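You operate a simulated robot arm through the tools that you are given. There is no shell and no other tool. Be economical: measure what you need, move in short steps, check, and stop when the job is done.

You are at the controls of a simulated two-armed robot. One attempt, no reset.

Task
Put the amber lamp labelled "27" from the top of the padded stand on the top of the steel chest and the amber lamp labelled "62" on the upper shelf of the filter rack. Put the tray on the top of the padded stand away on the top of the small bench. Fetch the blue funnel from the top of the padded stand and set it on the top of the steel table. Do these in any order. Set down upright: funnel.

The check looks at the end state, three seconds after you hand in, the way a careful person would. Anything else that was tipped, shoved, dropped, spilled or broken makes it a failure.

Robot
Two 7-joint arms with two-finger grippers on one trunk, on a base that drives. Base frame: it is fixed to the floor where the robot stands at the start and does not move with it; the origin is under the middle of the robot, x ahead of it, y to its left, z up; the surface under the hand at the start is at about z = 860. Lengths are in mm, angles in degrees, forces in N, time in s.
The left shoulder is at the start at [86, 216, 1244], the right one opposite. With the tool pointing down near the work surface each hand reaches from about 320 to 860 mm from the robot's upright axis, wherever it stands, measured 20 degrees to its own side. Places, roughly: top of the small bench [-6600, -1300, 900]; top of the steel chest [-400, 4300, 700]; top of the steel table [-900, -5300, 800]; upper shelf of the filter rack [-1700, 1700, 1200]. Payload 3.43 kg a hand.
The tool frame of a hand sits at the grasp point between the pads (the TCP): z along the fingers, y along the line on which they close. The tips reach 20 mm beyond it. Largest opening 124 mm; the body of the gripper starts 93 mm behind the TCP.
Orientation is that of the tool frame in the base frame, as a unit quaternion [w, x, y, z]. With the fingers straight down and closing along the base's y, the tool's x points along the base's -x, its y along +y and its z along -z.

Tools
- The arms move only by the tool nudge_tool. It takes "left_commands", "right_commands" or both (then of equal length, played together; a hand with none holds still); each is a list of rows, each an object (a shift or turn left out is 0, a gripper value left out holds the last) with "slide": the shift along the tool's x, y, z in units of 20 mm (1.0 is 20 mm), a list of three; "turn": the turn, a rotation vector about the tool's x, y, z in units of 4 degrees (1.0 is 4 degrees), a list of three; "hand": the opening, from 0 (shut) to 1 (fully open). In form: [{"slide": [x, y, z], "turn": [wx, wy, wz], "hand": hand}, ...]. A call has 1 to 12 rows; each row shifts and turns the commanded pose from where the row before left it, along the tool's axes as they then stand. A call with a number of a shift or a turn outside -1 to 1 is refused whole. Each row takes 0.2 s and may step no farther than 50 mm and 8.6 degrees from the row before; otherwise, or with a gripper value out of range, the whole call is refused. Where a pose cannot be reached the arm comes as near as it can. A force on the tool above 40 N (or 10 N above the force at the start of the call, whichever is more), or a blocked arm, ends the call early, and 0.2 s more pass. Each finger travels about 72 mm/s and halts on what it meets, pressing with about 42 N; the grip force reading is that of the motor and also rises with nothing between the fingers. The clock runs only during rows and for 0.2 s after the last one: add rows that do not move to give the fingers time. The reply holds the time, the measured pose of the TCP, the force on the tool along the base axes, the opening and the grip force, in the units named above and with some noise, with the torque about the TCP (base axes, N m) and any sound that the robot's microphone picked up.
- Cameras (640 x 400 px; columns grow to the right, rows downward): "scene" is now at [204.3, -42, 1400.8]; the picture's right is [-0.51, -0.86, 0.00], its down [-0.57, 0.34, -0.75] and it looks along [0.64, -0.38, -0.67] (base axes); focal length 249 px, centre (320, 200). "left" rides on the left gripper at [82, -14, -140] in its tool frame; the picture's right is [0.17, 0.99, 0.00], its down [-0.83, 0.14, -0.54] and it looks along [-0.53, 0.09, 0.84] (tool axes); focal length 243 px, centre (320, 200). "right" rides on the right gripper at [82, 14, -140] in its tool frame; the picture's right is [-0.17, 0.99, 0.00], its down [-0.83, -0.14, -0.54] and it looks along [-0.53, -0.09, 0.84] (tool axes); focal length 243 px, centre (320, 200). There is no depth. A picture from a camera that has moved, and an enlarged one, comes with that camera's place and axes in the base frame and with its lens.
- capture(camera): a new picture of that camera. It takes no simulated time.
- lift_body(by): slides the trunk up (or, below 0, down) by that many mm; the arms and the scene camera ride with it, the base frame stays. It gives what a move gives, with no picture.
- steer(legs): drives the robot by 1 to 6 legs, each [ahead, left, turn to the left] in mm, mm and degrees, along the robot's own axes; the way and the turn of a leg run together, so that a leg with both is an arc; at most 1500 mm and 180 degrees a leg. The arms and the cameras ride along, it lands a little off, and it stops where it bumps. It gives what a move gives.
- pan_tilt(pan, tilt): turns the head with the scene camera to pan (to the left, within 80 degrees either way) and tilt (down, from -29 to 69), counted from straight ahead of the robot. It gives what a move gives.
- inspect(camera, box): a new picture of the part [left, top, right, bottom] of that camera's present view, enlarged. It takes no simulated time.
- job_done(): hands the job in; it is judged then, once.

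Go step by step. Nothing tells you exact positions but the pictures and the camera data: compare them with the known pose of the tool, close in by small moves and look again before you grip or let go. The budget is 165 turns and 138 pictures, counting those below and the enlarged ones. Unless the task says otherwise, let go and move clear before handing in.

The tools are called after ">>>" as a command line: name --argument value ..., lists and objects as JSON in quotes. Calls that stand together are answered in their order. nudge_tool: Moves the arms, as the interface text tells. Its arguments: {"type":"object","properties":{"left_commands":{"type":"array"},"right_commands":{"type":"array"}},"required":[]} The other tools are called the same way: lift_body (by) slides the trunk up or down; steer (legs) drives the base; pan_tilt (pan, tilt) turns the head that bears the scene camera; capture (camera) takes a picture; inspect (camera, box) takes an enlarged picture of a part of a camera's view; job_done () hands the job in.

At the start:

```text
t: 0.0
left_tcp_pos: [428.0, -65.7, 1180.8]
left_tool_rot: [0.0, 0.0, 1.0, 0.0]
left_wrist_force: [0.2, 0.0, 0.0]
left_wrist_torque: [0.0, -0.01, 0.0]
left_width: 124.3
left_finger_force: 0.1
right_tcp_pos: [404.4, -431.3, 1142.8]
right_tool_rot: [-0.001, 0.0, 1.0, -0.001]
right_wrist_force: [0.2, 0.5, -0.6]
right_wrist_torque: [-0.03, 0.01, 0.03]
right_width: 124.1
right_finger_force: 0.1
trunk travel left (down, up): [-400.0, 191.0]
robot x, y, heading: [-0.6, 0.7, -0.1]
head pan, tilt: [-30.8, 41.7]
```

scene: 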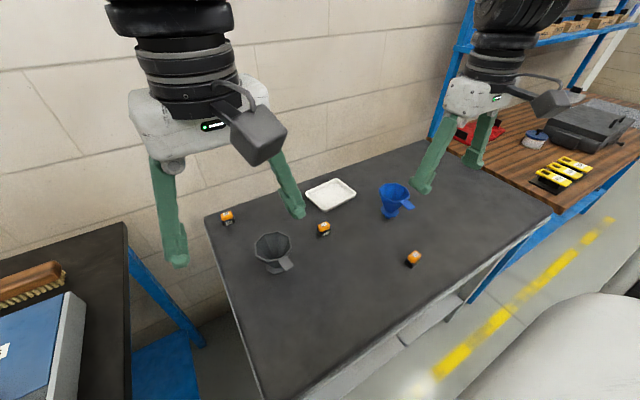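
right: 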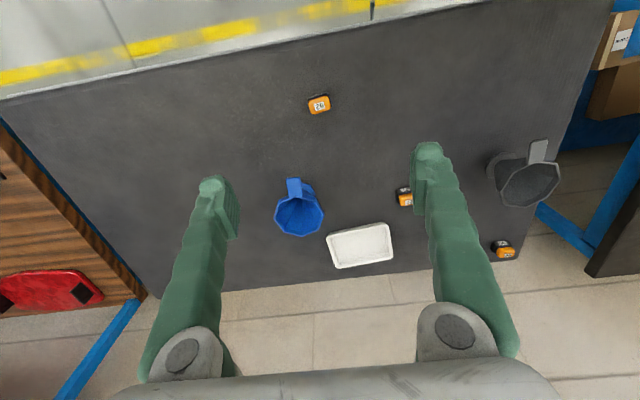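
left: 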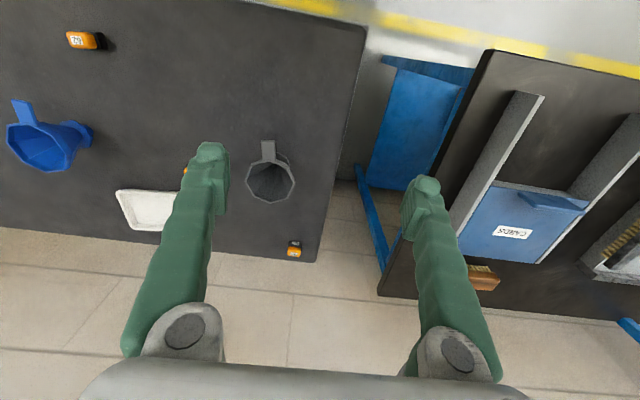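

I see the padded stand with a blue and a grey funnel, a white tray and three small amber lamps. I'll read the lamp labels first.

>>> inspect --camera "right" --box '[280, 80, 360, 130]'

>>> inspect --camera "right" --box '[380, 170, 540, 270]'

>>> inspect --camera "scene" --box '[200, 170, 440, 320]'

```text
8.00 times, centred on (320, 105) of right
camera zoom: at [323.1, -417.3, 1281.8], right [0.17, 0.99, 0.0], down [0.83, -0.14, 0.54], along [0.53, -0.09, -0.84], focal length 1941 px, centre (320, 960)
```

zoom: 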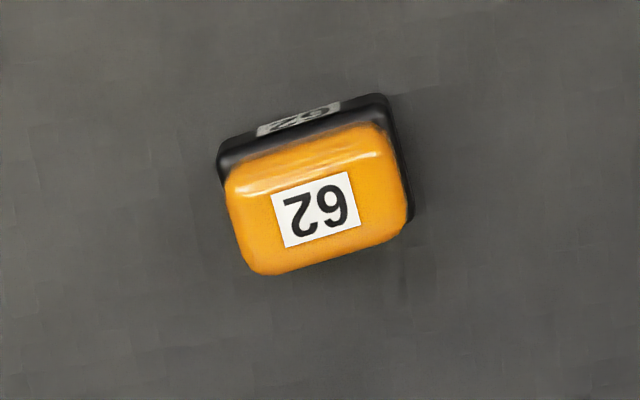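

```text
4.00 times, centred on (460, 220) of right
camera zoom: at [323.1, -417.3, 1281.8], right [0.17, 0.99, 0.0], down [0.83, -0.14, 0.54], along [0.53, -0.09, -0.84], focal length 970 px, centre (-240, 120)
```

zoom: 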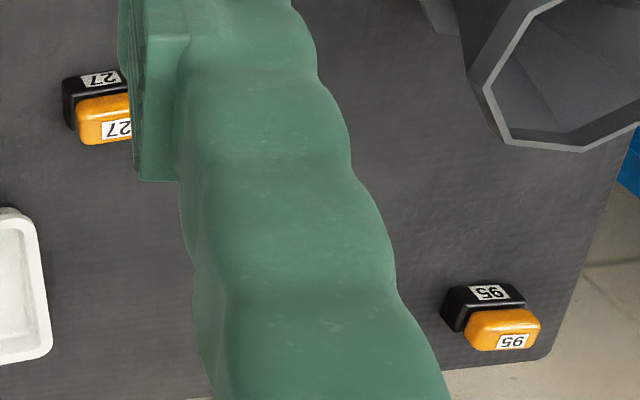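

```text
2.67 times, centred on (320, 245) of scene
camera zoom: at [204.3, -42.0, 1400.8], right [-0.51, -0.86, 0.0], down [-0.57, 0.34, -0.75], along [0.64, -0.38, -0.67], focal length 665 px, centre (320, 80)
```

zoom: 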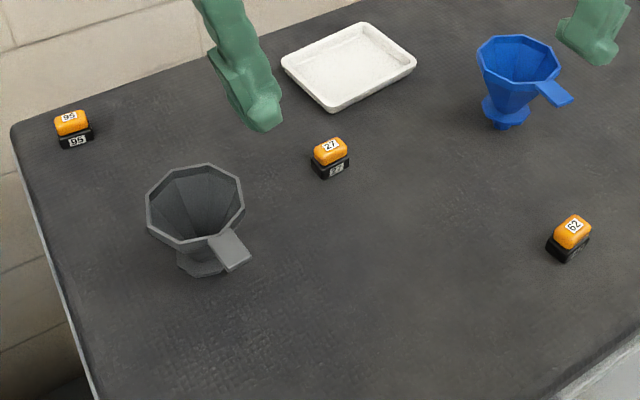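

Lamp 62 lies almost under the right hand at about (399,-430), lamp 27 at about (602,-289), the tray at (711,-385) and the blue funnel at (557,-495). I lower the right hand over lamp 62 and look again.

>>> nudge_tool --right_commands '[{"slide": [0.27, 0, 1], "turn": [0, 0, -1]}, {"slide": [0, 0, 1], "turn": [0, 0, -0.9]}, {"slide": [0, 0, 1]}, {"slide": [0, 0, 1]}, {"slide": [0, 0, 1]}, {"slide": [0, 0, 1]}, {"slide": [0, 0, 1]}, {"slide": [0, 0, 1]}, {"slide": [0, 0, 1]}, {"slide": [0, 0, 0.5]}]'

>>> capture --camera "right"

```text
t: 2.2
left_tcp_pos: [428.2, -65.8, 1180.6]
left_tool_rot: [0.0, 0.0, 1.0, -0.001]
left_wrist_force: [-1.0, -0.6, 0.3]
left_wrist_torque: [0.01, 0.0, 0.0]
left_width: 124.2
left_finger_force: 0.0
right_tcp_pos: [399.7, -432.1, 950.1]
right_tool_rot: [0.0, -0.066, 0.998, 0.0]
right_wrist_force: [-0.6, 0.3, -0.5]
right_wrist_torque: [0.01, -0.01, 0.0]
right_width: 124.0
right_finger_force: 0.1
trunk travel left (down, up): [-400.0, 191.0]
robot x, y, heading: [-3.1, 2.0, 0.2]
head pan, tilt: [-30.8, 41.7]
```

```text
131 pictures are left
camera right: at [316.7, -429.1, 1091.1], right [0.03, 1.0, 0.0], down [0.84, -0.03, 0.54], along [0.54, -0.02, -0.84], focal length 243 px, centre (320, 200)
```

right: 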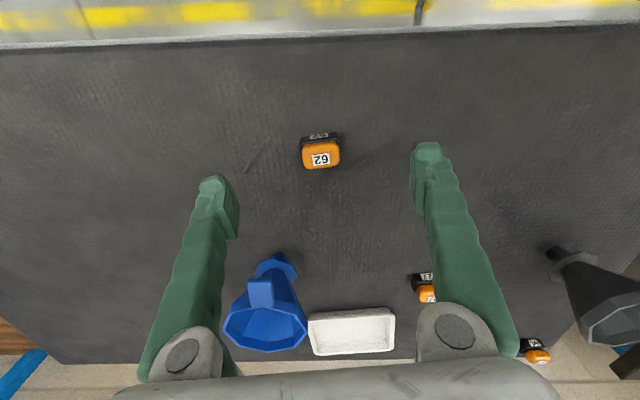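

The lamp sits centred and squared between the fingers. Lowering to grasp it.

>>> nudge_tool --right_commands '[{"slide": [0, 0, 1]}, {"slide": [0, 0, 1]}, {"slide": [0, 0, 1]}, {"slide": [0, 0, 0.25]}, {"hand": 0}, {"hand": 0}, {"hand": 0}, {"hand": 0}, {"hand": 0}, {"hand": 0}]'

>>> capture --camera "right"

```text
t: 4.4
left_tcp_pos: [428.6, -65.5, 1180.5]
left_tool_rot: [0.0, 0.0, 1.0, -0.001]
left_wrist_force: [0.2, -0.2, 0.3]
left_wrist_torque: [-0.03, -0.03, -0.01]
left_width: 124.0
left_finger_force: 0.0
right_tcp_pos: [400.4, -432.4, 886.6]
right_tool_rot: [0.0, -0.066, 0.998, 0.0]
right_wrist_force: [0.2, 0.3, -0.9]
right_wrist_torque: [0.0, -0.02, 0.03]
right_width: 33.9
right_finger_force: 41.7
trunk travel left (down, up): [-400.0, 191.0]
robot x, y, heading: [1.9, 0.4, 0.1]
head pan, tilt: [-30.8, 41.7]
```

```text
130 pictures are left
camera right: at [317.3, -428.9, 1026.7], right [0.03, 1.0, 0.0], down [0.84, -0.03, 0.54], along [0.54, -0.02, -0.84], focal length 243 px, centre (320, 200)
```

right: 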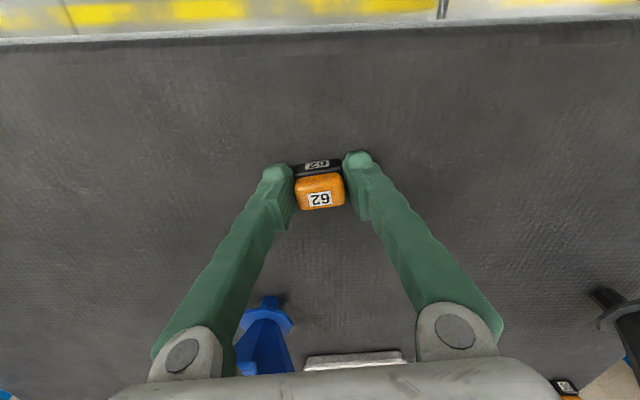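

Lamp 62 is held. I lift it out to the right while swinging the left hand above lamp 27.

>>> nudge_tool --right_commands '[{"slide": [0, 0, -1]}, {"slide": [0, 0, -1]}, {"slide": [0, 0, -1]}, {"slide": [0, 0, -1]}, {"slide": [0, -0.8, -1]}, {"slide": [0, -0.8, -1]}, {"slide": [0, -0.8, -1]}, {"slide": [0, -0.8, -1]}, {"slide": [0, -0.8, -1]}, {"slide": [0, -0.8, -1]}, {"slide": [0, 0, -1]}, {"slide": [0, 0, -1]}]' --left_commands '[{}, {}, {}, {"slide": [-0.97, -1, 0]}, {"slide": [-0.97, -1, 0]}, {"slide": [-0.97, -1, 0]}, {"slide": [-0.97, -1, 0]}, {"slide": [-0.97, -1, 0]}, {"slide": [-0.97, -1, 0]}, {"slide": [-0.97, -1, 0.5]}, {"slide": [-0.97, -1, 0.5]}, {"slide": [-0.97, -1, 0.5]}]'

>>> capture --camera "left"

>>> capture --camera "scene"

```text
t: 6.0
left_tcp_pos: [492.5, -139.6, 1254.1]
left_tool_rot: [-0.015, -0.007, 0.992, -0.122]
left_wrist_force: [-0.6, 0.3, 0.8]
left_wrist_torque: [0.0, 0.01, 0.01]
left_width: 124.0
left_finger_force: 0.0
left hand out of reach, approached as far as the arm can: row 6, 7
right_tcp_pos: [406.3, -473.6, 1016.4]
right_tool_rot: [0.0, -0.066, 0.998, 0.0]
right_wrist_force: [-0.5, -1.4, -0.3]
right_wrist_torque: [-0.01, 0.01, -0.01]
right_width: 33.8
right_finger_force: 42.5
trunk travel left (down, up): [-400.0, 191.0]
robot x, y, heading: [3.7, -3.0, 0.3]
head pan, tilt: [-30.8, 41.7]
stopped in row 7 (left hand): the arm was blocked; the commanded pose is now the measured one
```

```text
129 pictures are left
camera left: at [414.9, -121.2, 1394.4], right [-0.18, 0.95, -0.23], down [0.84, 0.27, 0.46], along [0.51, -0.11, -0.85], focal length 243 px, centre (320, 200)
```

left: 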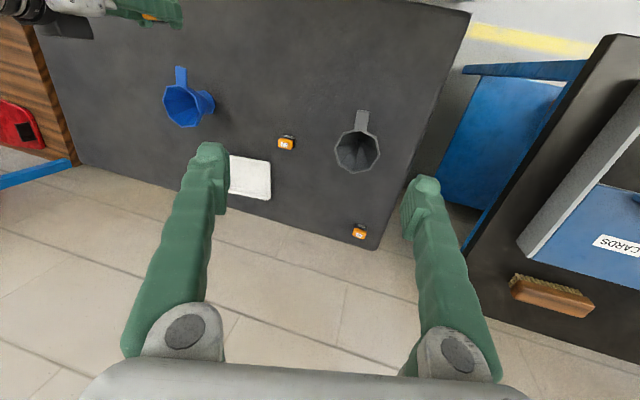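

```text
128 pictures are left
camera scene: at [204.2, -42.6, 1400.7], right [-0.51, -0.86, 0.0], down [-0.57, 0.34, -0.75], along [0.64, -0.38, -0.67], focal length 249 px, centre (320, 200)
```

scene: 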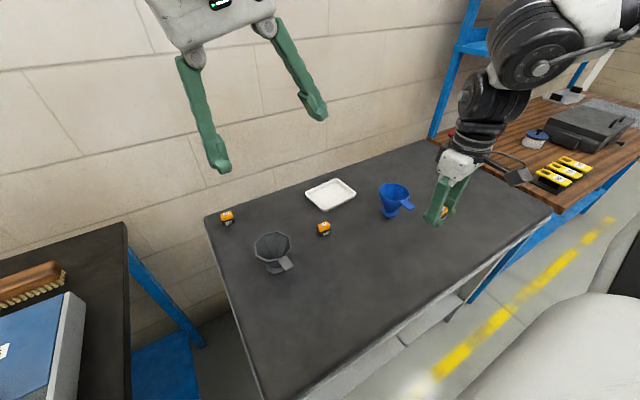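

The left hand is out of reach there, so I will level it, raise the right hand, and turn the base to the right by about 45°.

>>> nudge_tool --right_commands '[{"slide": [0, 0, -1]}, {"slide": [0, 0, -1]}, {"slide": [0.5, 0, -1]}, {"slide": [0.5, 0, -1]}, {"slide": [0.5, 0, -1]}, {"slide": [0.5, 0, -1]}]' --left_commands '[{"slide": [0.3, 0.7, 0.5], "turn": [-0.88, -0.1, 0]}, {"slide": [0.3, 0.7, 0.5], "turn": [-0.88, -0.1, 0]}, {"slide": [0.3, 0.7, 0.5], "turn": [-0.88, -0.1, 0.1]}, {"slide": [0.3, 0.7, 0.5], "turn": [-0.88, -0.1, 0.1]}, {"slide": [0.3, 0.7, 0.5]}, {"slide": [0.3, 0.5, 0.5]}]'

>>> steer --legs '[[0, 0, -45]]'

>>> capture --camera "left"

```text
t: 7.4
left_tcp_pos: [443.7, -64.2, 1164.9]
left_tool_rot: [0.0, 0.002, 1.0, 0.005]
left_wrist_force: [0.4, 0.8, 1.0]
left_wrist_torque: [-0.01, -0.02, 0.0]
left_width: 123.9
left_finger_force: 0.0
left hand out of reach, approached as far as the arm can: row 1, 2, 3, 4
right_tcp_pos: [366.7, -476.2, 1137.0]
right_tool_rot: [0.0, -0.067, 0.998, -0.002]
right_wrist_force: [-0.4, -0.1, -0.2]
right_wrist_torque: [-0.04, -0.01, 0.01]
right_width: 34.1
right_finger_force: 42.3
trunk travel left (down, up): [-400.0, 191.0]
robot x, y, heading: [0.4, -1.0, 0.0]
head pan, tilt: [-30.8, 41.7]
```

```text
t: 10.5
left_tcp_pos: [270.4, -356.9, 1163.4]
left_tool_rot: [0.002, 0.38, 0.925, 0.005]
left_wrist_force: [0.1, 0.2, 0.6]
left_wrist_torque: [0.01, 0.01, 0.01]
left_width: 123.9
left_finger_force: 0.0
right_tcp_pos: [-73.0, -598.1, 1138.3]
right_tool_rot: [0.0, 0.316, 0.949, 0.0]
right_wrist_force: [-0.4, -0.6, 0.0]
right_wrist_torque: [0.0, 0.01, 0.01]
right_width: 33.8
right_finger_force: 42.7
trunk travel left (down, up): [-400.0, 191.0]
robot x, y, heading: [2.0, 0.2, -44.9]
head pan, tilt: [-30.8, 41.7]
```

```text
127 pictures are left
camera left: at [202.1, -311.3, 1303.7], right [0.58, 0.82, 0.01], down [0.69, -0.49, 0.54], along [0.44, -0.3, -0.84], focal length 243 px, centre (320, 200)
```

left: 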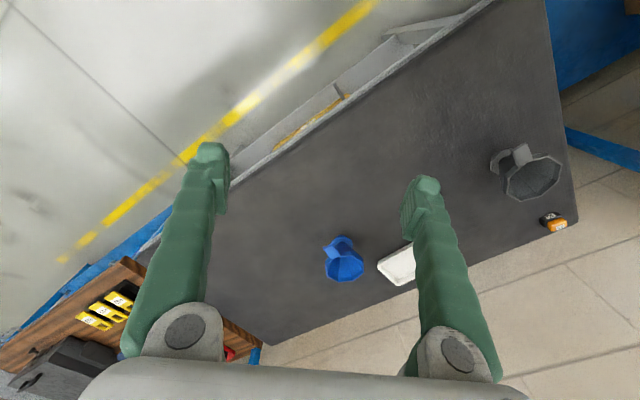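

The base now faces the lamp better. I slide the left hand out above lamp 27.

>>> nudge_tool --left_commands '[{"slide": [-0.78, 1, 0.4]}, {"slide": [-0.78, 1, 0.4]}, {"slide": [-0.78, 1, 0.4]}, {"slide": [-0.78, 1, 0.4]}, {"slide": [-0.78, 1, 0.4]}, {"slide": [-0.78, 1, 0.4]}, {"slide": [-0.78, 1, 0.4]}, {"slide": [-0.78, 1, 0.4]}, {"slide": [-0.78, 1, 0.4]}, {"slide": [-0.78, 1, 0.4]}, {"slide": [-0.78, 1, 0.4]}, {"slide": [-0.78, 1, 0.4]}]'

>>> nudge_tool --left_commands '[{"slide": [0, 1, 0]}, {"slide": [0, 1, 0]}, {"turn": [0, 0, -1]}, {"turn": [0, 0, -1]}, {"turn": [0, 0, -1]}, {"turn": [0, 0, -1]}, {"turn": [0, 0, -1]}, {"turn": [0, 0, -1]}, {"turn": [0, 0, -1]}, {"turn": [0, 0, -1]}, {"turn": [0, 0, -1]}, {"turn": [0, 0, -1]}]'

>>> capture --camera "left"

```text
t: 13.1
left_tcp_pos: [489.3, -323.7, 1036.1]
left_tool_rot: [0.001, 0.379, 0.926, 0.005]
left_wrist_force: [-0.2, -0.3, -0.1]
left_wrist_torque: [0.01, 0.0, 0.0]
left_width: 124.2
left_finger_force: 0.1
left hand out of reach, approached as far as the arm can: row 5, 6, 7, 8, 9, 10, 11, 12
right_tcp_pos: [-73.0, -599.8, 1139.2]
right_tool_rot: [0.0, 0.317, 0.948, 0.0]
right_wrist_force: [-0.8, 0.3, -0.9]
right_wrist_torque: [-0.03, 0.01, 0.03]
right_width: 33.8
right_finger_force: 41.9
trunk travel left (down, up): [-400.0, 191.0]
robot x, y, heading: [-0.8, 0.0, -44.6]
head pan, tilt: [-30.8, 41.7]
```

```text
t: 15.7
left_tcp_pos: [489.0, -298.5, 1031.5]
left_tool_rot: [0.001, 0.04, 0.999, 0.003]
left_wrist_force: [0.6, 0.5, 0.0]
left_wrist_torque: [-0.05, 0.0, -0.03]
left_width: 123.9
left_finger_force: 0.1
left hand out of reach, approached as far as the arm can: row 1, 2
right_tcp_pos: [-72.6, -598.7, 1138.0]
right_tool_rot: [0.0, 0.317, 0.948, -0.001]
right_wrist_force: [-0.1, 0.2, 0.2]
right_wrist_torque: [0.05, -0.02, 0.02]
right_width: 34.1
right_finger_force: 42.3
trunk travel left (down, up): [-400.0, 191.0]
robot x, y, heading: [2.0, -4.8, -44.7]
head pan, tilt: [-30.8, 41.7]
```

```text
126 pictures are left
camera left: at [404.9, -307.9, 1170.0], right [-0.09, 1.0, 0.01], down [0.84, 0.07, 0.54], along [0.54, 0.05, -0.84], focal length 243 px, centre (320, 200)
```

left: 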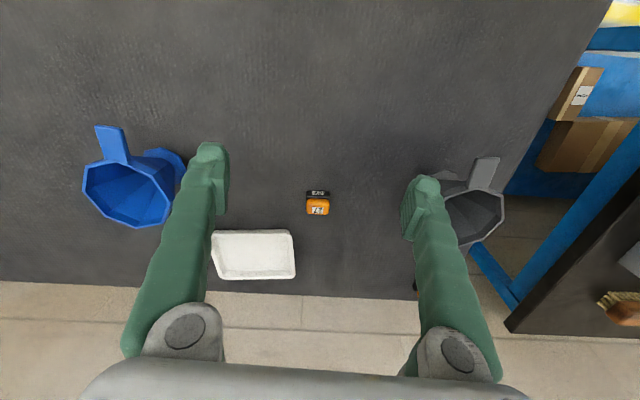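

The lamp reads 27 and is at (599,-292), but the arm reaches poorly from here. I'll straighten the wrist, raise the hand, and move the base to about (0,-430) facing straight ahead.

>>> nudge_tool --left_commands '[{"slide": [0, 0, -0.6]}, {"slide": [0, 0, -0.6], "turn": [0, 0, 1]}, {"slide": [0, 0, -0.6], "turn": [0, 0, 1]}, {"slide": [0, 0, -0.6], "turn": [0, 0, 1]}, {"slide": [0, 0, -0.6], "turn": [0, 0, 1]}, {"slide": [0, 0, -0.6], "turn": [0, 0, 1]}, {"slide": [0, 0, -0.6], "turn": [0, 0, 1]}, {"turn": [0, 0, 1]}, {"turn": [0, 0, 1]}, {"turn": [0, 0, 1]}, {"turn": [0, 0, 1]}]'

>>> steer --legs '[[303, -306, 0]]'

>>> pan_tilt --pan -10 --tilt 40

>>> capture --camera "scene"

```text
t: 18.1
left_tcp_pos: [442.7, -304.8, 1071.9]
left_tool_rot: [0.001, 0.379, 0.925, 0.004]
left_wrist_force: [0.1, -0.3, 0.0]
left_wrist_torque: [-0.01, 0.0, 0.03]
left_width: 124.0
left_finger_force: 0.0
left hand out of reach, approached as far as the arm can: row 9, 10, 11
right_tcp_pos: [-73.8, -598.8, 1138.3]
right_tool_rot: [0.0, 0.317, 0.949, 0.0]
right_wrist_force: [0.7, 0.3, -0.4]
right_wrist_torque: [0.02, 0.02, -0.01]
right_width: 33.8
right_finger_force: 42.6
trunk travel left (down, up): [-400.0, 191.0]
robot x, y, heading: [-3.5, 1.7, -44.6]
head pan, tilt: [-30.8, 41.7]
```

```text
t: 22.8
left_tcp_pos: [448.9, -742.0, 1072.3]
left_tool_rot: [0.001, 0.378, 0.926, 0.003]
left_wrist_force: [-0.9, -0.6, -0.7]
left_wrist_torque: [0.02, 0.0, 0.05]
left_width: 124.0
left_finger_force: 0.0
right_tcp_pos: [-67.3, -1036.7, 1138.2]
right_tool_rot: [0.0, 0.317, 0.949, 0.0]
right_wrist_force: [-0.1, -0.4, -1.1]
right_wrist_torque: [-0.02, -0.01, -0.01]
right_width: 33.9
right_finger_force: 42.7
trunk travel left (down, up): [-400.0, 191.0]
robot x, y, heading: [8.0, -438.5, -44.2]
head pan, tilt: [-30.8, 41.7]
```

```text
t: 23.6
left_tcp_pos: [448.7, -742.9, 1071.4]
left_tool_rot: [0.002, 0.379, 0.925, 0.003]
left_wrist_force: [1.1, 0.0, 0.5]
left_wrist_torque: [0.01, -0.02, 0.0]
left_width: 124.0
left_finger_force: 0.0
right_tcp_pos: [-67.2, -1036.7, 1137.3]
right_tool_rot: [0.0, 0.317, 0.949, 0.001]
right_wrist_force: [-0.7, 1.1, -0.3]
right_wrist_torque: [-0.02, 0.0, -0.01]
right_width: 33.9
right_finger_force: 42.4
trunk travel left (down, up): [-400.0, 191.0]
robot x, y, heading: [2.7, -438.1, -44.4]
head pan, tilt: [-10.0, 40.0]
```

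```text
125 pictures are left
camera scene: at [150.0, -599.4, 1403.3], right [-0.81, -0.58, 0.0], down [-0.37, 0.52, -0.77], along [0.44, -0.62, -0.64], focal length 249 px, centre (320, 200)
```

scene: 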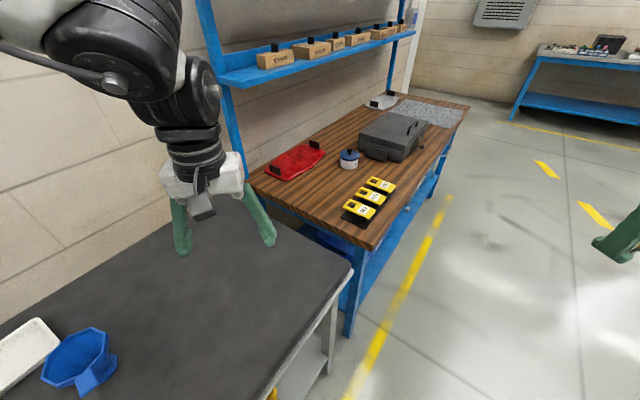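

The space is clear. I turn back to face the stand.

>>> steer --legs '[[0, 0, 44.5]]'

>>> capture --camera "left"

```text
t: 26.8
left_tcp_pos: [536.1, -345.3, 1071.5]
left_tool_rot: [0.0, 0.0, 1.0, 0.004]
left_wrist_force: [0.5, -0.7, -0.3]
left_wrist_torque: [-0.03, 0.02, 0.04]
left_width: 123.8
left_finger_force: 0.0
right_tcp_pos: [374.7, -916.3, 1137.4]
right_tool_rot: [0.0, -0.067, 0.998, 0.0]
right_wrist_force: [-0.9, 0.3, -0.1]
right_wrist_torque: [0.0, 0.0, 0.02]
right_width: 33.9
right_finger_force: 41.6
trunk travel left (down, up): [-400.0, 191.0]
robot x, y, heading: [6.8, -435.9, 0.0]
head pan, tilt: [-10.0, 40.0]
```

```text
124 pictures are left
camera left: at [453.1, -360.8, 1211.2], right [-0.17, 0.99, 0.01], down [0.83, 0.14, 0.54], along [0.53, 0.1, -0.84], focal length 243 px, centre (320, 200)
```

left: 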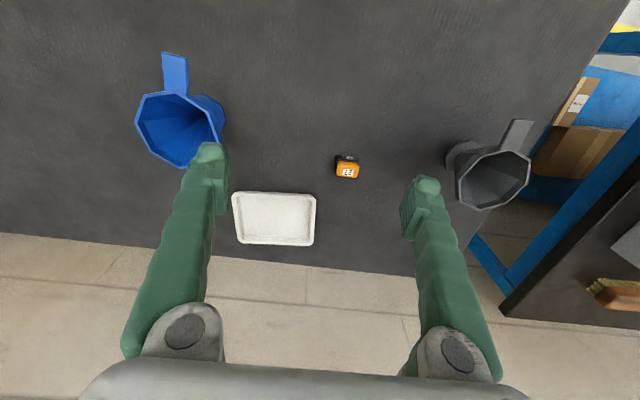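

Lamp 27 is at about (601,-292). I move the left hand above it and lower it to about 950.

>>> nudge_tool --left_commands '[{"slide": [-0.64, 0.54, 0.3]}, {"slide": [-0.64, 0.54, 0.3]}, {"slide": [-0.64, 0.54, 0.4]}, {"slide": [-0.64, 0.54, 1]}, {"slide": [-0.64, 0.54, 1]}, {"slide": [0, 0, 1], "turn": [0, 0, -0.6]}, {"slide": [0, 0, 1], "turn": [0, 0, -0.7]}, {"slide": [0, 0, 1]}]'

>>> capture --camera "left"

>>> inspect --camera "left" --box '[280, 110, 380, 172]'

```text
t: 28.6
left_tcp_pos: [575.9, -317.8, 943.4]
left_tool_rot: [-0.001, -0.046, 0.999, 0.003]
left_wrist_force: [-0.1, -0.1, -0.4]
left_wrist_torque: [-0.01, -0.03, 0.0]
left_width: 124.0
left_finger_force: 0.1
left hand out of reach, approached as far as the arm can: row 1, 2, 4, 5
right_tcp_pos: [374.8, -916.3, 1138.2]
right_tool_rot: [0.0, -0.067, 0.998, 0.0]
right_wrist_force: [-0.3, 1.0, -0.1]
right_wrist_torque: [0.0, -0.02, -0.01]
right_width: 34.2
right_finger_force: 42.1
trunk travel left (down, up): [-400.0, 191.0]
robot x, y, heading: [9.7, -439.5, -0.1]
head pan, tilt: [-10.0, 40.0]
```

```text
123 pictures are left
camera left: at [495.6, -341.1, 1082.4], right [-0.26, 0.97, 0.01], down [0.81, 0.21, 0.54], along [0.52, 0.14, -0.84], focal length 243 px, centre (320, 200)
```

left: 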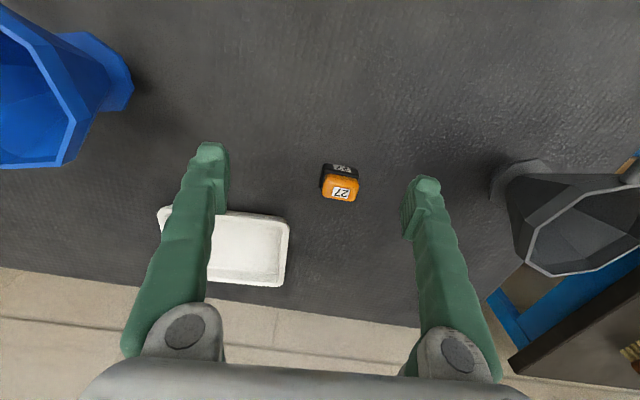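

```text
6.40 times, centred on (330, 141) of left
camera zoom: at [495.6, -341.1, 1082.4], right [-0.26, 0.97, 0.01], down [0.81, 0.21, 0.54], along [0.52, 0.14, -0.84], focal length 1553 px, centre (256, 578)
```

zoom: 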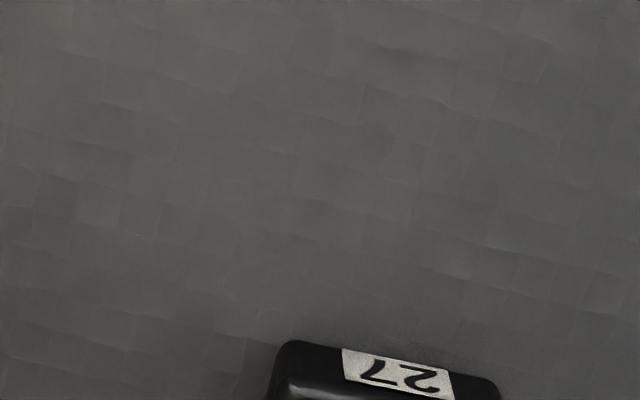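

The lamp's long side runs along base y, with its centre at about (598,-293). I undo the small yaw and shift over by small steps.

>>> nudge_tool --left_commands '[{"turn": [0, 0, 1]}, {"turn": [0, 0, 0.3]}, {"slide": [-0.28, 0.3, 0]}, {"slide": [-0.28, 0.3, 0]}, {"slide": [-0.28, 0.3, 0]}, {"slide": [-0.28, 0.3, 0]}, {}]'

>>> capture --camera "left"

```text
t: 30.2
left_tcp_pos: [571.0, -322.2, 945.3]
left_tool_rot: [0.001, -0.002, 1.0, 0.004]
left_wrist_force: [-0.3, -0.6, -0.7]
left_wrist_torque: [0.0, -0.02, -0.04]
left_width: 124.1
left_finger_force: 0.0
left hand out of reach, approached as far as the arm can: row 2, 3, 4, 5, 6
right_tcp_pos: [374.1, -916.0, 1137.9]
right_tool_rot: [0.0, -0.066, 0.998, 0.0]
right_wrist_force: [0.2, -0.2, 0.1]
right_wrist_torque: [0.0, 0.0, 0.03]
right_width: 34.1
right_finger_force: 42.1
trunk travel left (down, up): [-400.0, 191.0]
robot x, y, heading: [8.9, -435.6, 0.3]
head pan, tilt: [-10.0, 40.0]
```

```text
121 pictures are left
camera left: at [489.9, -337.1, 1083.8], right [-0.17, 0.99, 0.01], down [0.83, 0.14, 0.54], along [0.53, 0.1, -0.84], focal length 243 px, centre (320, 200)
```

left: 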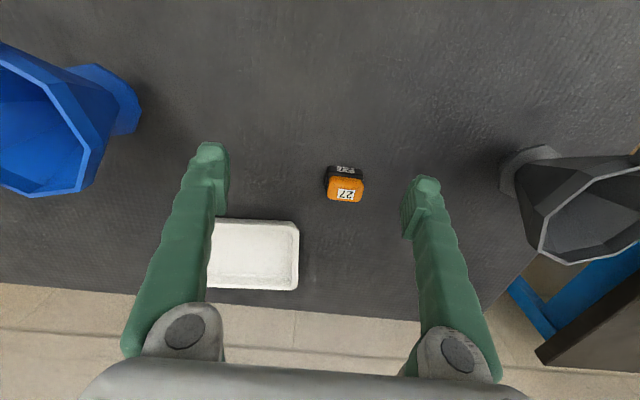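

The left arm seems stuck at a joint limit, so I use the base for the last 28 mm ahead and to the left.

>>> steer --legs '[[28, 29, 0]]'

>>> capture --camera "left"

```text
t: 31.2
left_tcp_pos: [601.2, -293.5, 945.2]
left_tool_rot: [0.001, -0.002, 1.0, 0.004]
left_wrist_force: [0.0, -1.4, 0.3]
left_wrist_torque: [-0.01, 0.05, 0.0]
left_width: 124.1
left_finger_force: 0.2
right_tcp_pos: [402.0, -888.2, 1136.5]
right_tool_rot: [0.001, -0.066, 0.998, -0.001]
right_wrist_force: [0.4, 0.0, -0.3]
right_wrist_torque: [-0.02, -0.02, 0.03]
right_width: 34.3
right_finger_force: 42.0
trunk travel left (down, up): [-400.0, 191.0]
robot x, y, heading: [32.6, -411.0, -0.2]
head pan, tilt: [-10.0, 40.0]
```

```text
120 pictures are left
camera left: at [517.4, -309.6, 1084.1], right [-0.17, 0.99, 0.01], down [0.83, 0.14, 0.54], along [0.53, 0.1, -0.84], focal length 243 px, centre (320, 200)
```

left: 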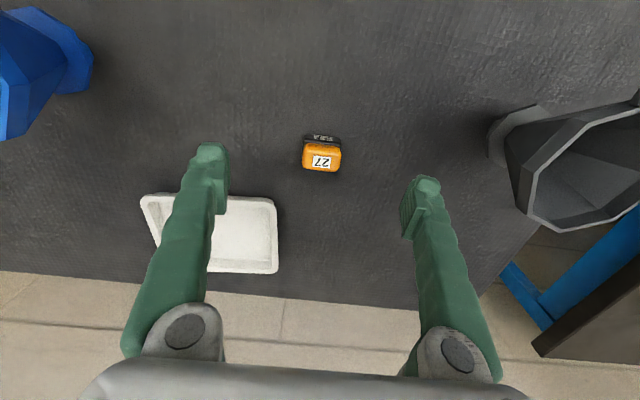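

The lamp is between the fingers. Lowering straight down and closing.

>>> nudge_tool --left_commands '[{"slide": [0.1, 0, 1]}, {"slide": [0, 0, 1]}, {"slide": [0, 0, 0.95]}, {}, {"hand": 0}, {"hand": 0}, {"hand": 0}, {"hand": 0}, {"hand": 0}, {"hand": 0}]'

>>> capture --camera "left"

```text
t: 33.5
left_tcp_pos: [594.2, -294.7, 886.7]
left_tool_rot: [0.002, -0.004, 1.0, 0.006]
left_wrist_force: [0.3, 0.5, 0.8]
left_wrist_torque: [-0.05, 0.01, 0.01]
left_width: 34.0
left_finger_force: 42.0
left hand out of reach, approached as far as the arm can: row 3
right_tcp_pos: [400.9, -889.4, 1137.8]
right_tool_rot: [-0.001, -0.065, 0.998, 0.0]
right_wrist_force: [0.3, 0.3, 0.0]
right_wrist_torque: [0.0, 0.01, 0.01]
right_width: 33.9
right_finger_force: 42.3
trunk travel left (down, up): [-400.0, 191.0]
robot x, y, heading: [29.6, -410.2, 0.0]
head pan, tilt: [-10.0, 40.0]
```

```text
119 pictures are left
camera left: at [511.9, -312.7, 1025.0], right [-0.17, 0.98, 0.01], down [0.83, 0.14, 0.54], along [0.53, 0.1, -0.84], focal length 243 px, centre (320, 200)
```

left: 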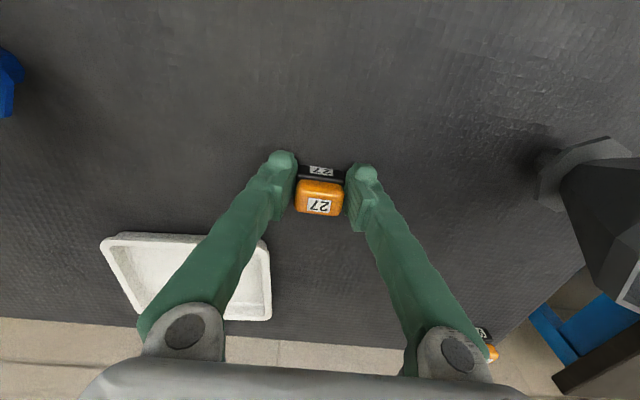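

Both lamps are held. I lift the left one high and pull it in, then back away from the stand.

>>> nudge_tool --left_commands '[{"slide": [0, 0, -1]}, {"slide": [0, 0, -1]}, {"slide": [0, 0, -1]}, {"slide": [0, 0, -1]}, {"slide": [0, 0, -1]}, {"slide": [0, 0, -1]}, {"slide": [0.8, 0.4, -1]}, {"slide": [0.8, 0.4, -1]}, {"slide": [0.8, 0.4, -1]}, {"slide": [0.8, 0.4, -1]}, {"slide": [0.8, 0.4, -1]}, {"slide": [0.8, 0.4, -1]}]' --right_commands '[{}, {}, {}, {}, {}, {}, {}, {}, {}, {}, {}, {}]'

>>> steer --legs '[[-800, 0, 0], [0, 0, 90]]'

>>> pan_tilt --pan 20 --tilt 15

>>> capture --camera "scene"

```text
t: 36.0
left_tcp_pos: [489.2, -258.6, 1116.7]
left_tool_rot: [0.003, -0.004, 1.0, 0.003]
left_wrist_force: [-0.2, 0.1, -0.6]
left_wrist_torque: [-0.01, -0.01, 0.0]
left_width: 33.6
left_finger_force: 42.5
left hand out of reach, approached as far as the arm can: row 8, 9, 10
right_tcp_pos: [401.1, -888.0, 1138.3]
right_tool_rot: [0.001, -0.065, 0.998, -0.001]
right_wrist_force: [-0.1, -0.3, 0.1]
right_wrist_torque: [0.02, 0.02, 0.02]
right_width: 33.9
right_finger_force: 42.1
trunk travel left (down, up): [-400.0, 191.0]
robot x, y, heading: [35.6, -410.3, 0.1]
head pan, tilt: [-10.0, 40.0]
```

```text
t: 46.5
left_tcp_pos: [-905.6, 48.0, 1115.1]
left_tool_rot: [0.001, 0.708, -0.707, -0.005]
left_wrist_force: [0.4, 0.7, 0.1]
left_wrist_torque: [0.02, 0.02, 0.0]
left_width: 33.9
left_finger_force: 41.9
right_tcp_pos: [-277.5, -41.4, 1137.0]
right_tool_rot: [0.0, 0.751, -0.66, 0.0]
right_wrist_force: [-0.3, -0.3, -0.8]
right_wrist_torque: [-0.01, 0.0, 0.01]
right_width: 34.2
right_finger_force: 41.7
trunk travel left (down, up): [-400.0, 191.0]
robot x, y, heading: [-758.2, -411.9, 89.9]
head pan, tilt: [-10.0, 40.0]
```

```text
t: 47.5
left_tcp_pos: [-904.9, 47.8, 1115.4]
left_tool_rot: [0.002, 0.708, -0.706, -0.004]
left_wrist_force: [-0.7, 1.0, 0.1]
left_wrist_torque: [0.01, -0.02, 0.01]
left_width: 33.9
left_finger_force: 42.2
right_tcp_pos: [-276.1, -42.9, 1137.9]
right_tool_rot: [0.0, 0.75, -0.661, 0.0]
right_wrist_force: [0.6, 0.9, -0.8]
right_wrist_torque: [0.02, 0.03, 0.02]
right_width: 34.0
right_finger_force: 42.1
trunk travel left (down, up): [-400.0, 191.0]
robot x, y, heading: [-754.9, -410.1, 90.1]
head pan, tilt: [20.0, 15.0]
```

```text
118 pictures are left
camera scene: at [-788.8, -185.9, 1442.8], right [0.94, 0.34, 0.0], down [0.09, -0.24, -0.97], along [-0.33, 0.91, -0.26], focal length 249 px, centre (320, 200)
```

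scene: 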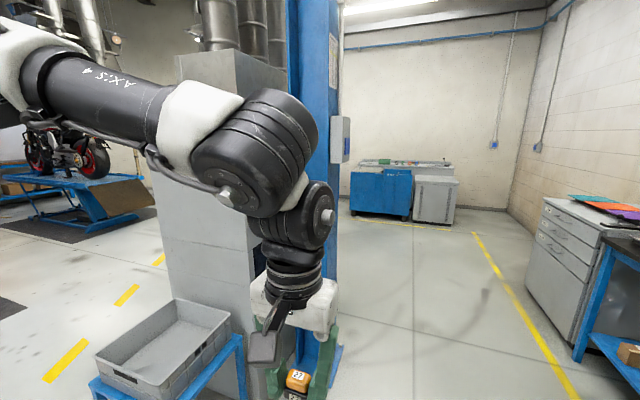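

The chest is visible far ahead near (-370,4300); the rack is hidden behind the left arm, near a blue column. I drive up the aisle a bit and look left.

>>> steer --legs '[[1000, -350, 0]]'

>>> pan_tilt --pan 65 --tilt 15

>>> capture --camera "scene"

```text
t: 53.8
left_tcp_pos: [-548.2, 1037.1, 1116.1]
left_tool_rot: [0.002, 0.708, -0.706, -0.004]
left_wrist_force: [-0.1, 0.1, -0.1]
left_wrist_torque: [-0.01, 0.02, -0.02]
left_width: 33.7
left_finger_force: 42.0
right_tcp_pos: [79.8, 947.8, 1137.8]
right_tool_rot: [0.0, 0.751, -0.66, 0.0]
right_wrist_force: [0.1, 0.4, 0.1]
right_wrist_torque: [-0.01, 0.03, -0.02]
right_width: 33.9
right_finger_force: 41.9
trunk travel left (down, up): [-400.0, 191.0]
robot x, y, heading: [-398.7, 585.3, 89.9]
head pan, tilt: [20.0, 15.0]
```

```text
t: 54.9
left_tcp_pos: [-548.3, 1038.5, 1116.9]
left_tool_rot: [0.002, 0.708, -0.706, -0.004]
left_wrist_force: [-0.3, 0.2, -0.2]
left_wrist_torque: [-0.01, -0.03, 0.02]
left_width: 33.9
left_finger_force: 42.2
right_tcp_pos: [80.2, 948.3, 1136.7]
right_tool_rot: [0.0, 0.751, -0.66, 0.0]
right_wrist_force: [-0.6, 0.2, -0.9]
right_wrist_torque: [0.01, -0.02, -0.01]
right_width: 34.0
right_finger_force: 41.8
trunk travel left (down, up): [-400.0, 191.0]
robot x, y, heading: [-398.5, 580.4, 89.8]
head pan, tilt: [65.0, 15.0]
```

```text
117 pictures are left
camera scene: at [-484.2, 756.0, 1442.9], right [0.43, 0.9, 0.0], down [0.23, -0.11, -0.97], along [-0.87, 0.41, -0.26], focal length 249 px, centre (320, 200)
```

scene: 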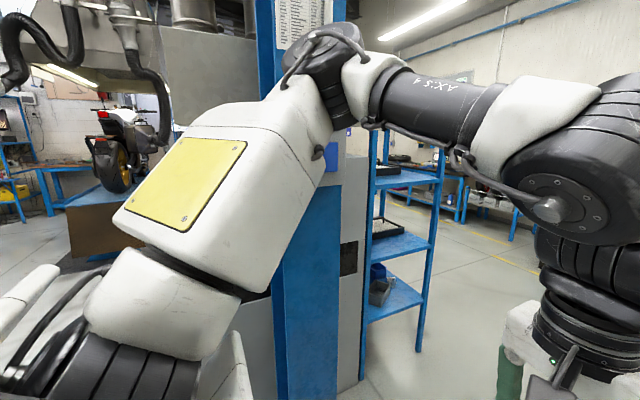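

The filter rack stands behind the pillar with its open front toward +x, the upper shelf near z 1200. I drive level with it and turn to face it.

>>> steer --legs '[[1120, 0, 0], [0, 0, 90]]'

>>> pan_tilt --pan 0 --tilt 20

>>> capture --camera "scene"

```text
t: 67.1
left_tcp_pos: [-852.3, 1538.3, 1116.1]
left_tool_rot: [0.004, 1.0, -0.008, -0.003]
left_wrist_force: [-0.8, -0.2, -0.7]
left_wrist_torque: [-0.02, -0.02, 0.01]
left_width: 34.0
left_finger_force: 42.0
right_tcp_pos: [-750.7, 2165.6, 1138.1]
right_tool_rot: [0.0, 0.998, 0.055, 0.001]
right_wrist_force: [0.0, 0.2, -0.5]
right_wrist_torque: [-0.01, 0.04, -0.01]
right_width: 34.2
right_finger_force: 41.6
trunk travel left (down, up): [-400.0, 191.0]
robot x, y, heading: [-393.0, 1676.7, 178.6]
head pan, tilt: [65.0, 15.0]
```

```text
t: 68.4
left_tcp_pos: [-852.1, 1538.7, 1115.2]
left_tool_rot: [0.004, 1.0, -0.008, -0.002]
left_wrist_force: [-0.5, -0.4, 0.6]
left_wrist_torque: [0.0, 0.0, -0.02]
left_width: 33.7
left_finger_force: 41.6
right_tcp_pos: [-750.6, 2167.0, 1137.4]
right_tool_rot: [0.001, 0.999, 0.055, 0.0]
right_wrist_force: [0.1, -0.2, -0.6]
right_wrist_torque: [-0.01, -0.01, 0.0]
right_width: 34.1
right_finger_force: 42.2
trunk travel left (down, up): [-400.0, 191.0]
robot x, y, heading: [-392.7, 1677.3, 178.8]
head pan, tilt: [0.0, 20.0]
```

```text
116 pictures are left
camera scene: at [-620.5, 1684.8, 1434.7], right [0.02, 1.0, 0.0], down [0.34, -0.01, -0.94], along [-0.94, 0.02, -0.34], focal length 249 px, centre (320, 200)
```

scene: 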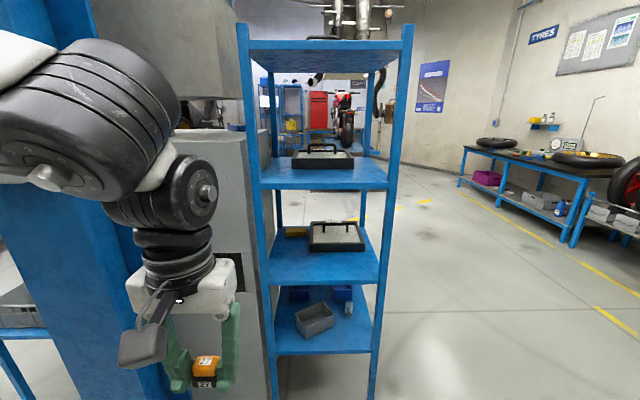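

The upper shelf (z≈1200, y≈1510–1926, front edge x≈-1414) has a free strip in front of the filter. I bring the right hand in front of the robot, retract the left one a little and raise the trunk 90 mm.

>>> nudge_tool --right_commands '[{"turn": [0, 0, 0.8]}, {"turn": [0, 0, 0.8]}, {"slide": [-0.6, 1, 0]}, {"slide": [-0.6, 1, 0]}, {"slide": [-0.6, 1, 0]}, {"slide": [-0.6, 1, 0]}, {"slide": [-0.6, 1, 0]}, {"slide": [-0.6, 1, 0]}, {"slide": [-0.6, 1, 0]}, {"slide": [-0.6, 1, 0]}, {"slide": [-0.6, 1, 0]}, {"slide": [-0.6, 1, 0]}]' --left_commands '[{}, {}, {"slide": [0.5, 0.3, 0]}, {"slide": [0.5, 0.3, 0]}, {"slide": [0.5, 0.3, 0]}, {"slide": [0.5, 0.3, 0]}, {"slide": [0.5, 0.3, 0]}, {"slide": [0.5, 0.3, 0]}, {"slide": [0.5, 0.3, 0]}, {"slide": [0.5, 0.3, 0]}, {"slide": [0.5, 0.3, 0]}, {"slide": [0.5, 0.3, 0]}]'

>>> nudge_tool --right_commands '[{"slide": [-0.6, 1, 0]}, {"slide": [-0.6, 1, 0]}, {"slide": [-0.6, 1, 0]}, {"slide": [-0.6, 1, 0]}, {"slide": [-0.6, 1, 0]}, {"slide": [-0.6, 1, 0]}, {}]'

>>> lift_body --by 100

>>> capture --camera "scene"

```text
t: 71.0
left_tcp_pos: [-753.8, 1476.1, 1115.8]
left_tool_rot: [0.004, 1.0, -0.008, -0.002]
left_wrist_force: [0.4, 0.2, -0.6]
left_wrist_torque: [0.01, -0.03, 0.02]
left_width: 34.1
left_finger_force: 42.2
right_tcp_pos: [-872.2, 1964.4, 1138.0]
right_tool_rot: [-0.001, 1.0, -0.001, 0.0]
right_wrist_force: [1.1, -0.2, 0.1]
right_wrist_torque: [0.01, -0.03, 0.01]
right_width: 33.8
right_finger_force: 42.2
trunk travel left (down, up): [-400.0, 191.0]
robot x, y, heading: [-392.5, 1677.6, 178.8]
head pan, tilt: [0.0, 20.0]
```

```text
t: 72.6
left_tcp_pos: [-752.2, 1477.5, 1116.0]
left_tool_rot: [0.003, 1.0, -0.007, -0.002]
left_wrist_force: [0.8, 0.0, -0.1]
left_wrist_torque: [-0.02, 0.0, 0.02]
left_width: 34.0
left_finger_force: 42.0
right_tcp_pos: [-895.2, 1921.7, 1129.0]
right_tool_rot: [0.002, 1.0, -0.001, -0.001]
right_wrist_force: [-0.4, 0.3, -0.2]
right_wrist_torque: [-0.02, 0.01, 0.04]
right_width: 33.9
right_finger_force: 42.4
right hand out of reach, approached as far as the arm can: row 3, 4, 5, 6
trunk travel left (down, up): [-400.0, 191.0]
robot x, y, heading: [-394.7, 1679.5, 178.6]
head pan, tilt: [0.0, 20.0]
```

```text
t: 74.0
left_tcp_pos: [-753.0, 1476.3, 1215.8]
left_tool_rot: [0.005, 1.0, -0.008, -0.001]
left_wrist_force: [-0.5, -1.0, 0.2]
left_wrist_torque: [-0.01, 0.02, -0.03]
left_width: 33.8
left_finger_force: 42.1
right_tcp_pos: [-887.9, 1924.7, 1271.6]
right_tool_rot: [0.001, 0.999, -0.001, -0.049]
right_wrist_force: [-0.5, 0.4, -0.6]
right_wrist_torque: [0.03, -0.02, -0.02]
right_width: 33.8
right_finger_force: 42.2
trunk travel left (down, up): [-500.0, 91.0]
robot x, y, heading: [-393.8, 1676.6, 178.9]
head pan, tilt: [0.0, 20.0]
```

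```text
115 pictures are left
camera scene: at [-583.2, 1684.2, 1544.6], right [0.02, 1.0, 0.0], down [0.34, -0.01, -0.94], along [-0.94, 0.02, -0.34], focal length 249 px, centre (320, 200)
```

scene: 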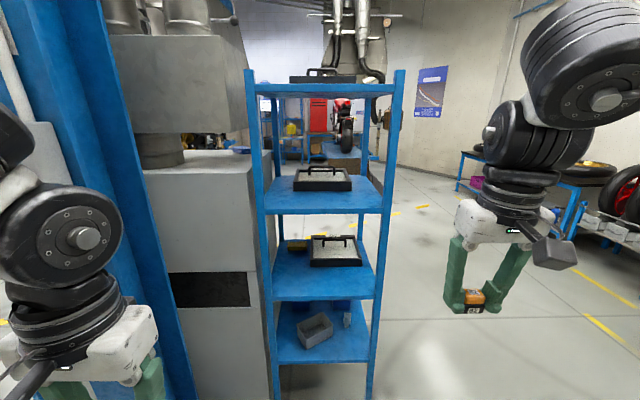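

The second level (z≈1204) is the named shelf. To keep the left arm clear of the blue column I approach it with the robot turned about 27° left, so the right hand points straight at the shelf.

>>> steer --legs '[[370, -75, 0], [0, 0, 27]]'

>>> nudge_tool --right_commands '[{"slide": [0.5, 0, 0.4], "turn": [0, 0.7, 0]}, {"slide": [0.5, 0, 0.4], "turn": [0, 0.7, 0]}, {"slide": [0, 0, 0.4]}, {}]'

>>> capture --camera "right"

>>> capture --camera "scene"

```text
t: 78.5
left_tcp_pos: [-982.2, 1420.1, 1215.5]
left_tool_rot: [0.004, 0.975, 0.222, -0.001]
left_wrist_force: [0.5, -0.6, 1.3]
left_wrist_torque: [-0.03, 0.0, -0.04]
left_width: 33.9
left_finger_force: 42.2
right_tcp_pos: [-1303.7, 1761.7, 1273.8]
right_tool_rot: [0.012, 0.972, 0.23, -0.048]
right_wrist_force: [-0.2, 0.3, 0.1]
right_wrist_torque: [0.0, 0.0, -0.01]
right_width: 33.7
right_finger_force: 42.0
trunk travel left (down, up): [-500.0, 91.0]
robot x, y, heading: [-753.3, 1760.6, -154.9]
head pan, tilt: [0.0, 20.0]
```

```text
t: 79.5
left_tcp_pos: [-983.3, 1420.4, 1215.8]
left_tool_rot: [0.004, 0.975, 0.222, -0.001]
left_wrist_force: [0.0, -0.3, -0.7]
left_wrist_torque: [0.01, 0.0, 0.02]
left_width: 33.8
left_finger_force: 41.4
right_tcp_pos: [-1286.9, 1771.0, 1249.4]
right_tool_rot: [0.002, 0.973, 0.229, 0.0]
right_wrist_force: [-0.4, -0.7, 0.1]
right_wrist_torque: [0.02, -0.01, 0.0]
right_width: 34.1
right_finger_force: 42.2
trunk travel left (down, up): [-500.0, 91.0]
robot x, y, heading: [-752.8, 1763.2, -154.6]
head pan, tilt: [0.0, 20.0]
```

```text
114 pictures are left
camera right: at [-1207.2, 1794.2, 1388.8], right [0.29, -0.96, 0.0], down [-0.81, -0.24, 0.54], along [-0.51, -0.16, -0.84], focal length 243 px, centre (320, 200)
```

right: 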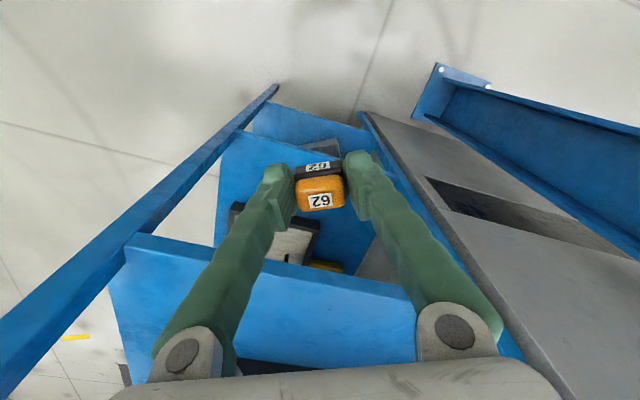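

```text
113 pictures are left
camera scene: at [-922.5, 1681.7, 1544.9], right [-0.43, 0.9, 0.0], down [0.31, 0.15, -0.94], along [-0.85, -0.4, -0.34], focal length 249 px, centre (320, 200)
```

scene: 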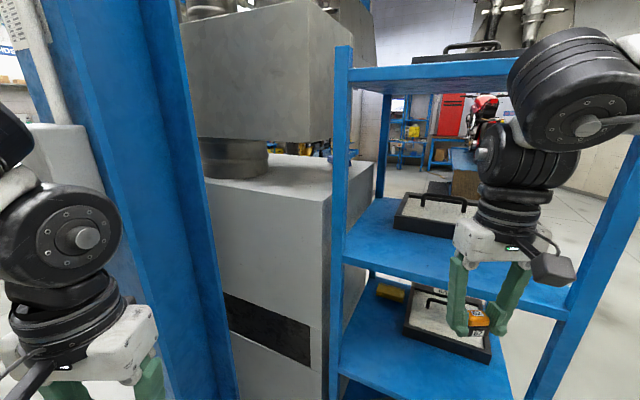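

The forearm would hit the top panel if I pushed in with the tool vertical. I'll do the chest first, and there set lamp 62 down briefly to regrasp it with a pitched tool. Backing away and driving toward the chest.

>>> steer --legs '[[-350, 0, 0], [0, 0, -115.4], [1000, 0, 0]]'

>>> pan_tilt --pan 0 --tilt 30

>>> capture --camera "scene"

```text
t: 94.8
left_tcp_pos: [-637.6, 3275.8, 1216.9]
left_tool_rot: [-0.002, -0.706, 0.708, 0.005]
left_wrist_force: [-0.4, 0.2, -0.7]
left_wrist_torque: [0.01, 0.02, 0.01]
left_width: 33.9
left_finger_force: 41.8
right_tcp_pos: [-191.1, 3395.9, 1248.6]
right_tool_rot: [0.0, 0.711, -0.703, -0.002]
right_wrist_force: [0.4, 0.1, -0.1]
right_wrist_torque: [-0.01, 0.02, 0.0]
right_width: 33.8
right_finger_force: 41.5
trunk travel left (down, up): [-500.0, 91.0]
robot x, y, heading: [-431.3, 2918.6, 89.4]
head pan, tilt: [0.0, 20.0]
```

```text
t: 95.6
left_tcp_pos: [-636.8, 3276.7, 1216.3]
left_tool_rot: [-0.001, -0.706, 0.709, 0.005]
left_wrist_force: [-0.8, 0.2, -0.9]
left_wrist_torque: [0.02, 0.02, -0.02]
left_width: 33.7
left_finger_force: 42.1
right_tcp_pos: [-191.3, 3397.1, 1248.8]
right_tool_rot: [0.001, 0.711, -0.703, -0.001]
right_wrist_force: [0.2, 0.1, -1.0]
right_wrist_torque: [0.0, 0.01, 0.0]
right_width: 33.9
right_finger_force: 42.3
trunk travel left (down, up): [-500.0, 91.0]
robot x, y, heading: [-429.2, 2919.0, 89.6]
head pan, tilt: [0.0, 30.0]
```

```text
112 pictures are left
camera scene: at [-429.9, 3105.6, 1528.8], right [1.0, -0.01, 0.0], down [0.0, -0.5, -0.87], along [0.01, 0.87, -0.5], focal length 249 px, centre (320, 200)
```

scene: 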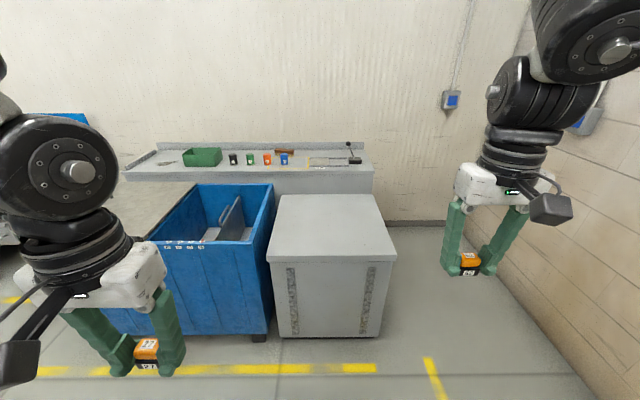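

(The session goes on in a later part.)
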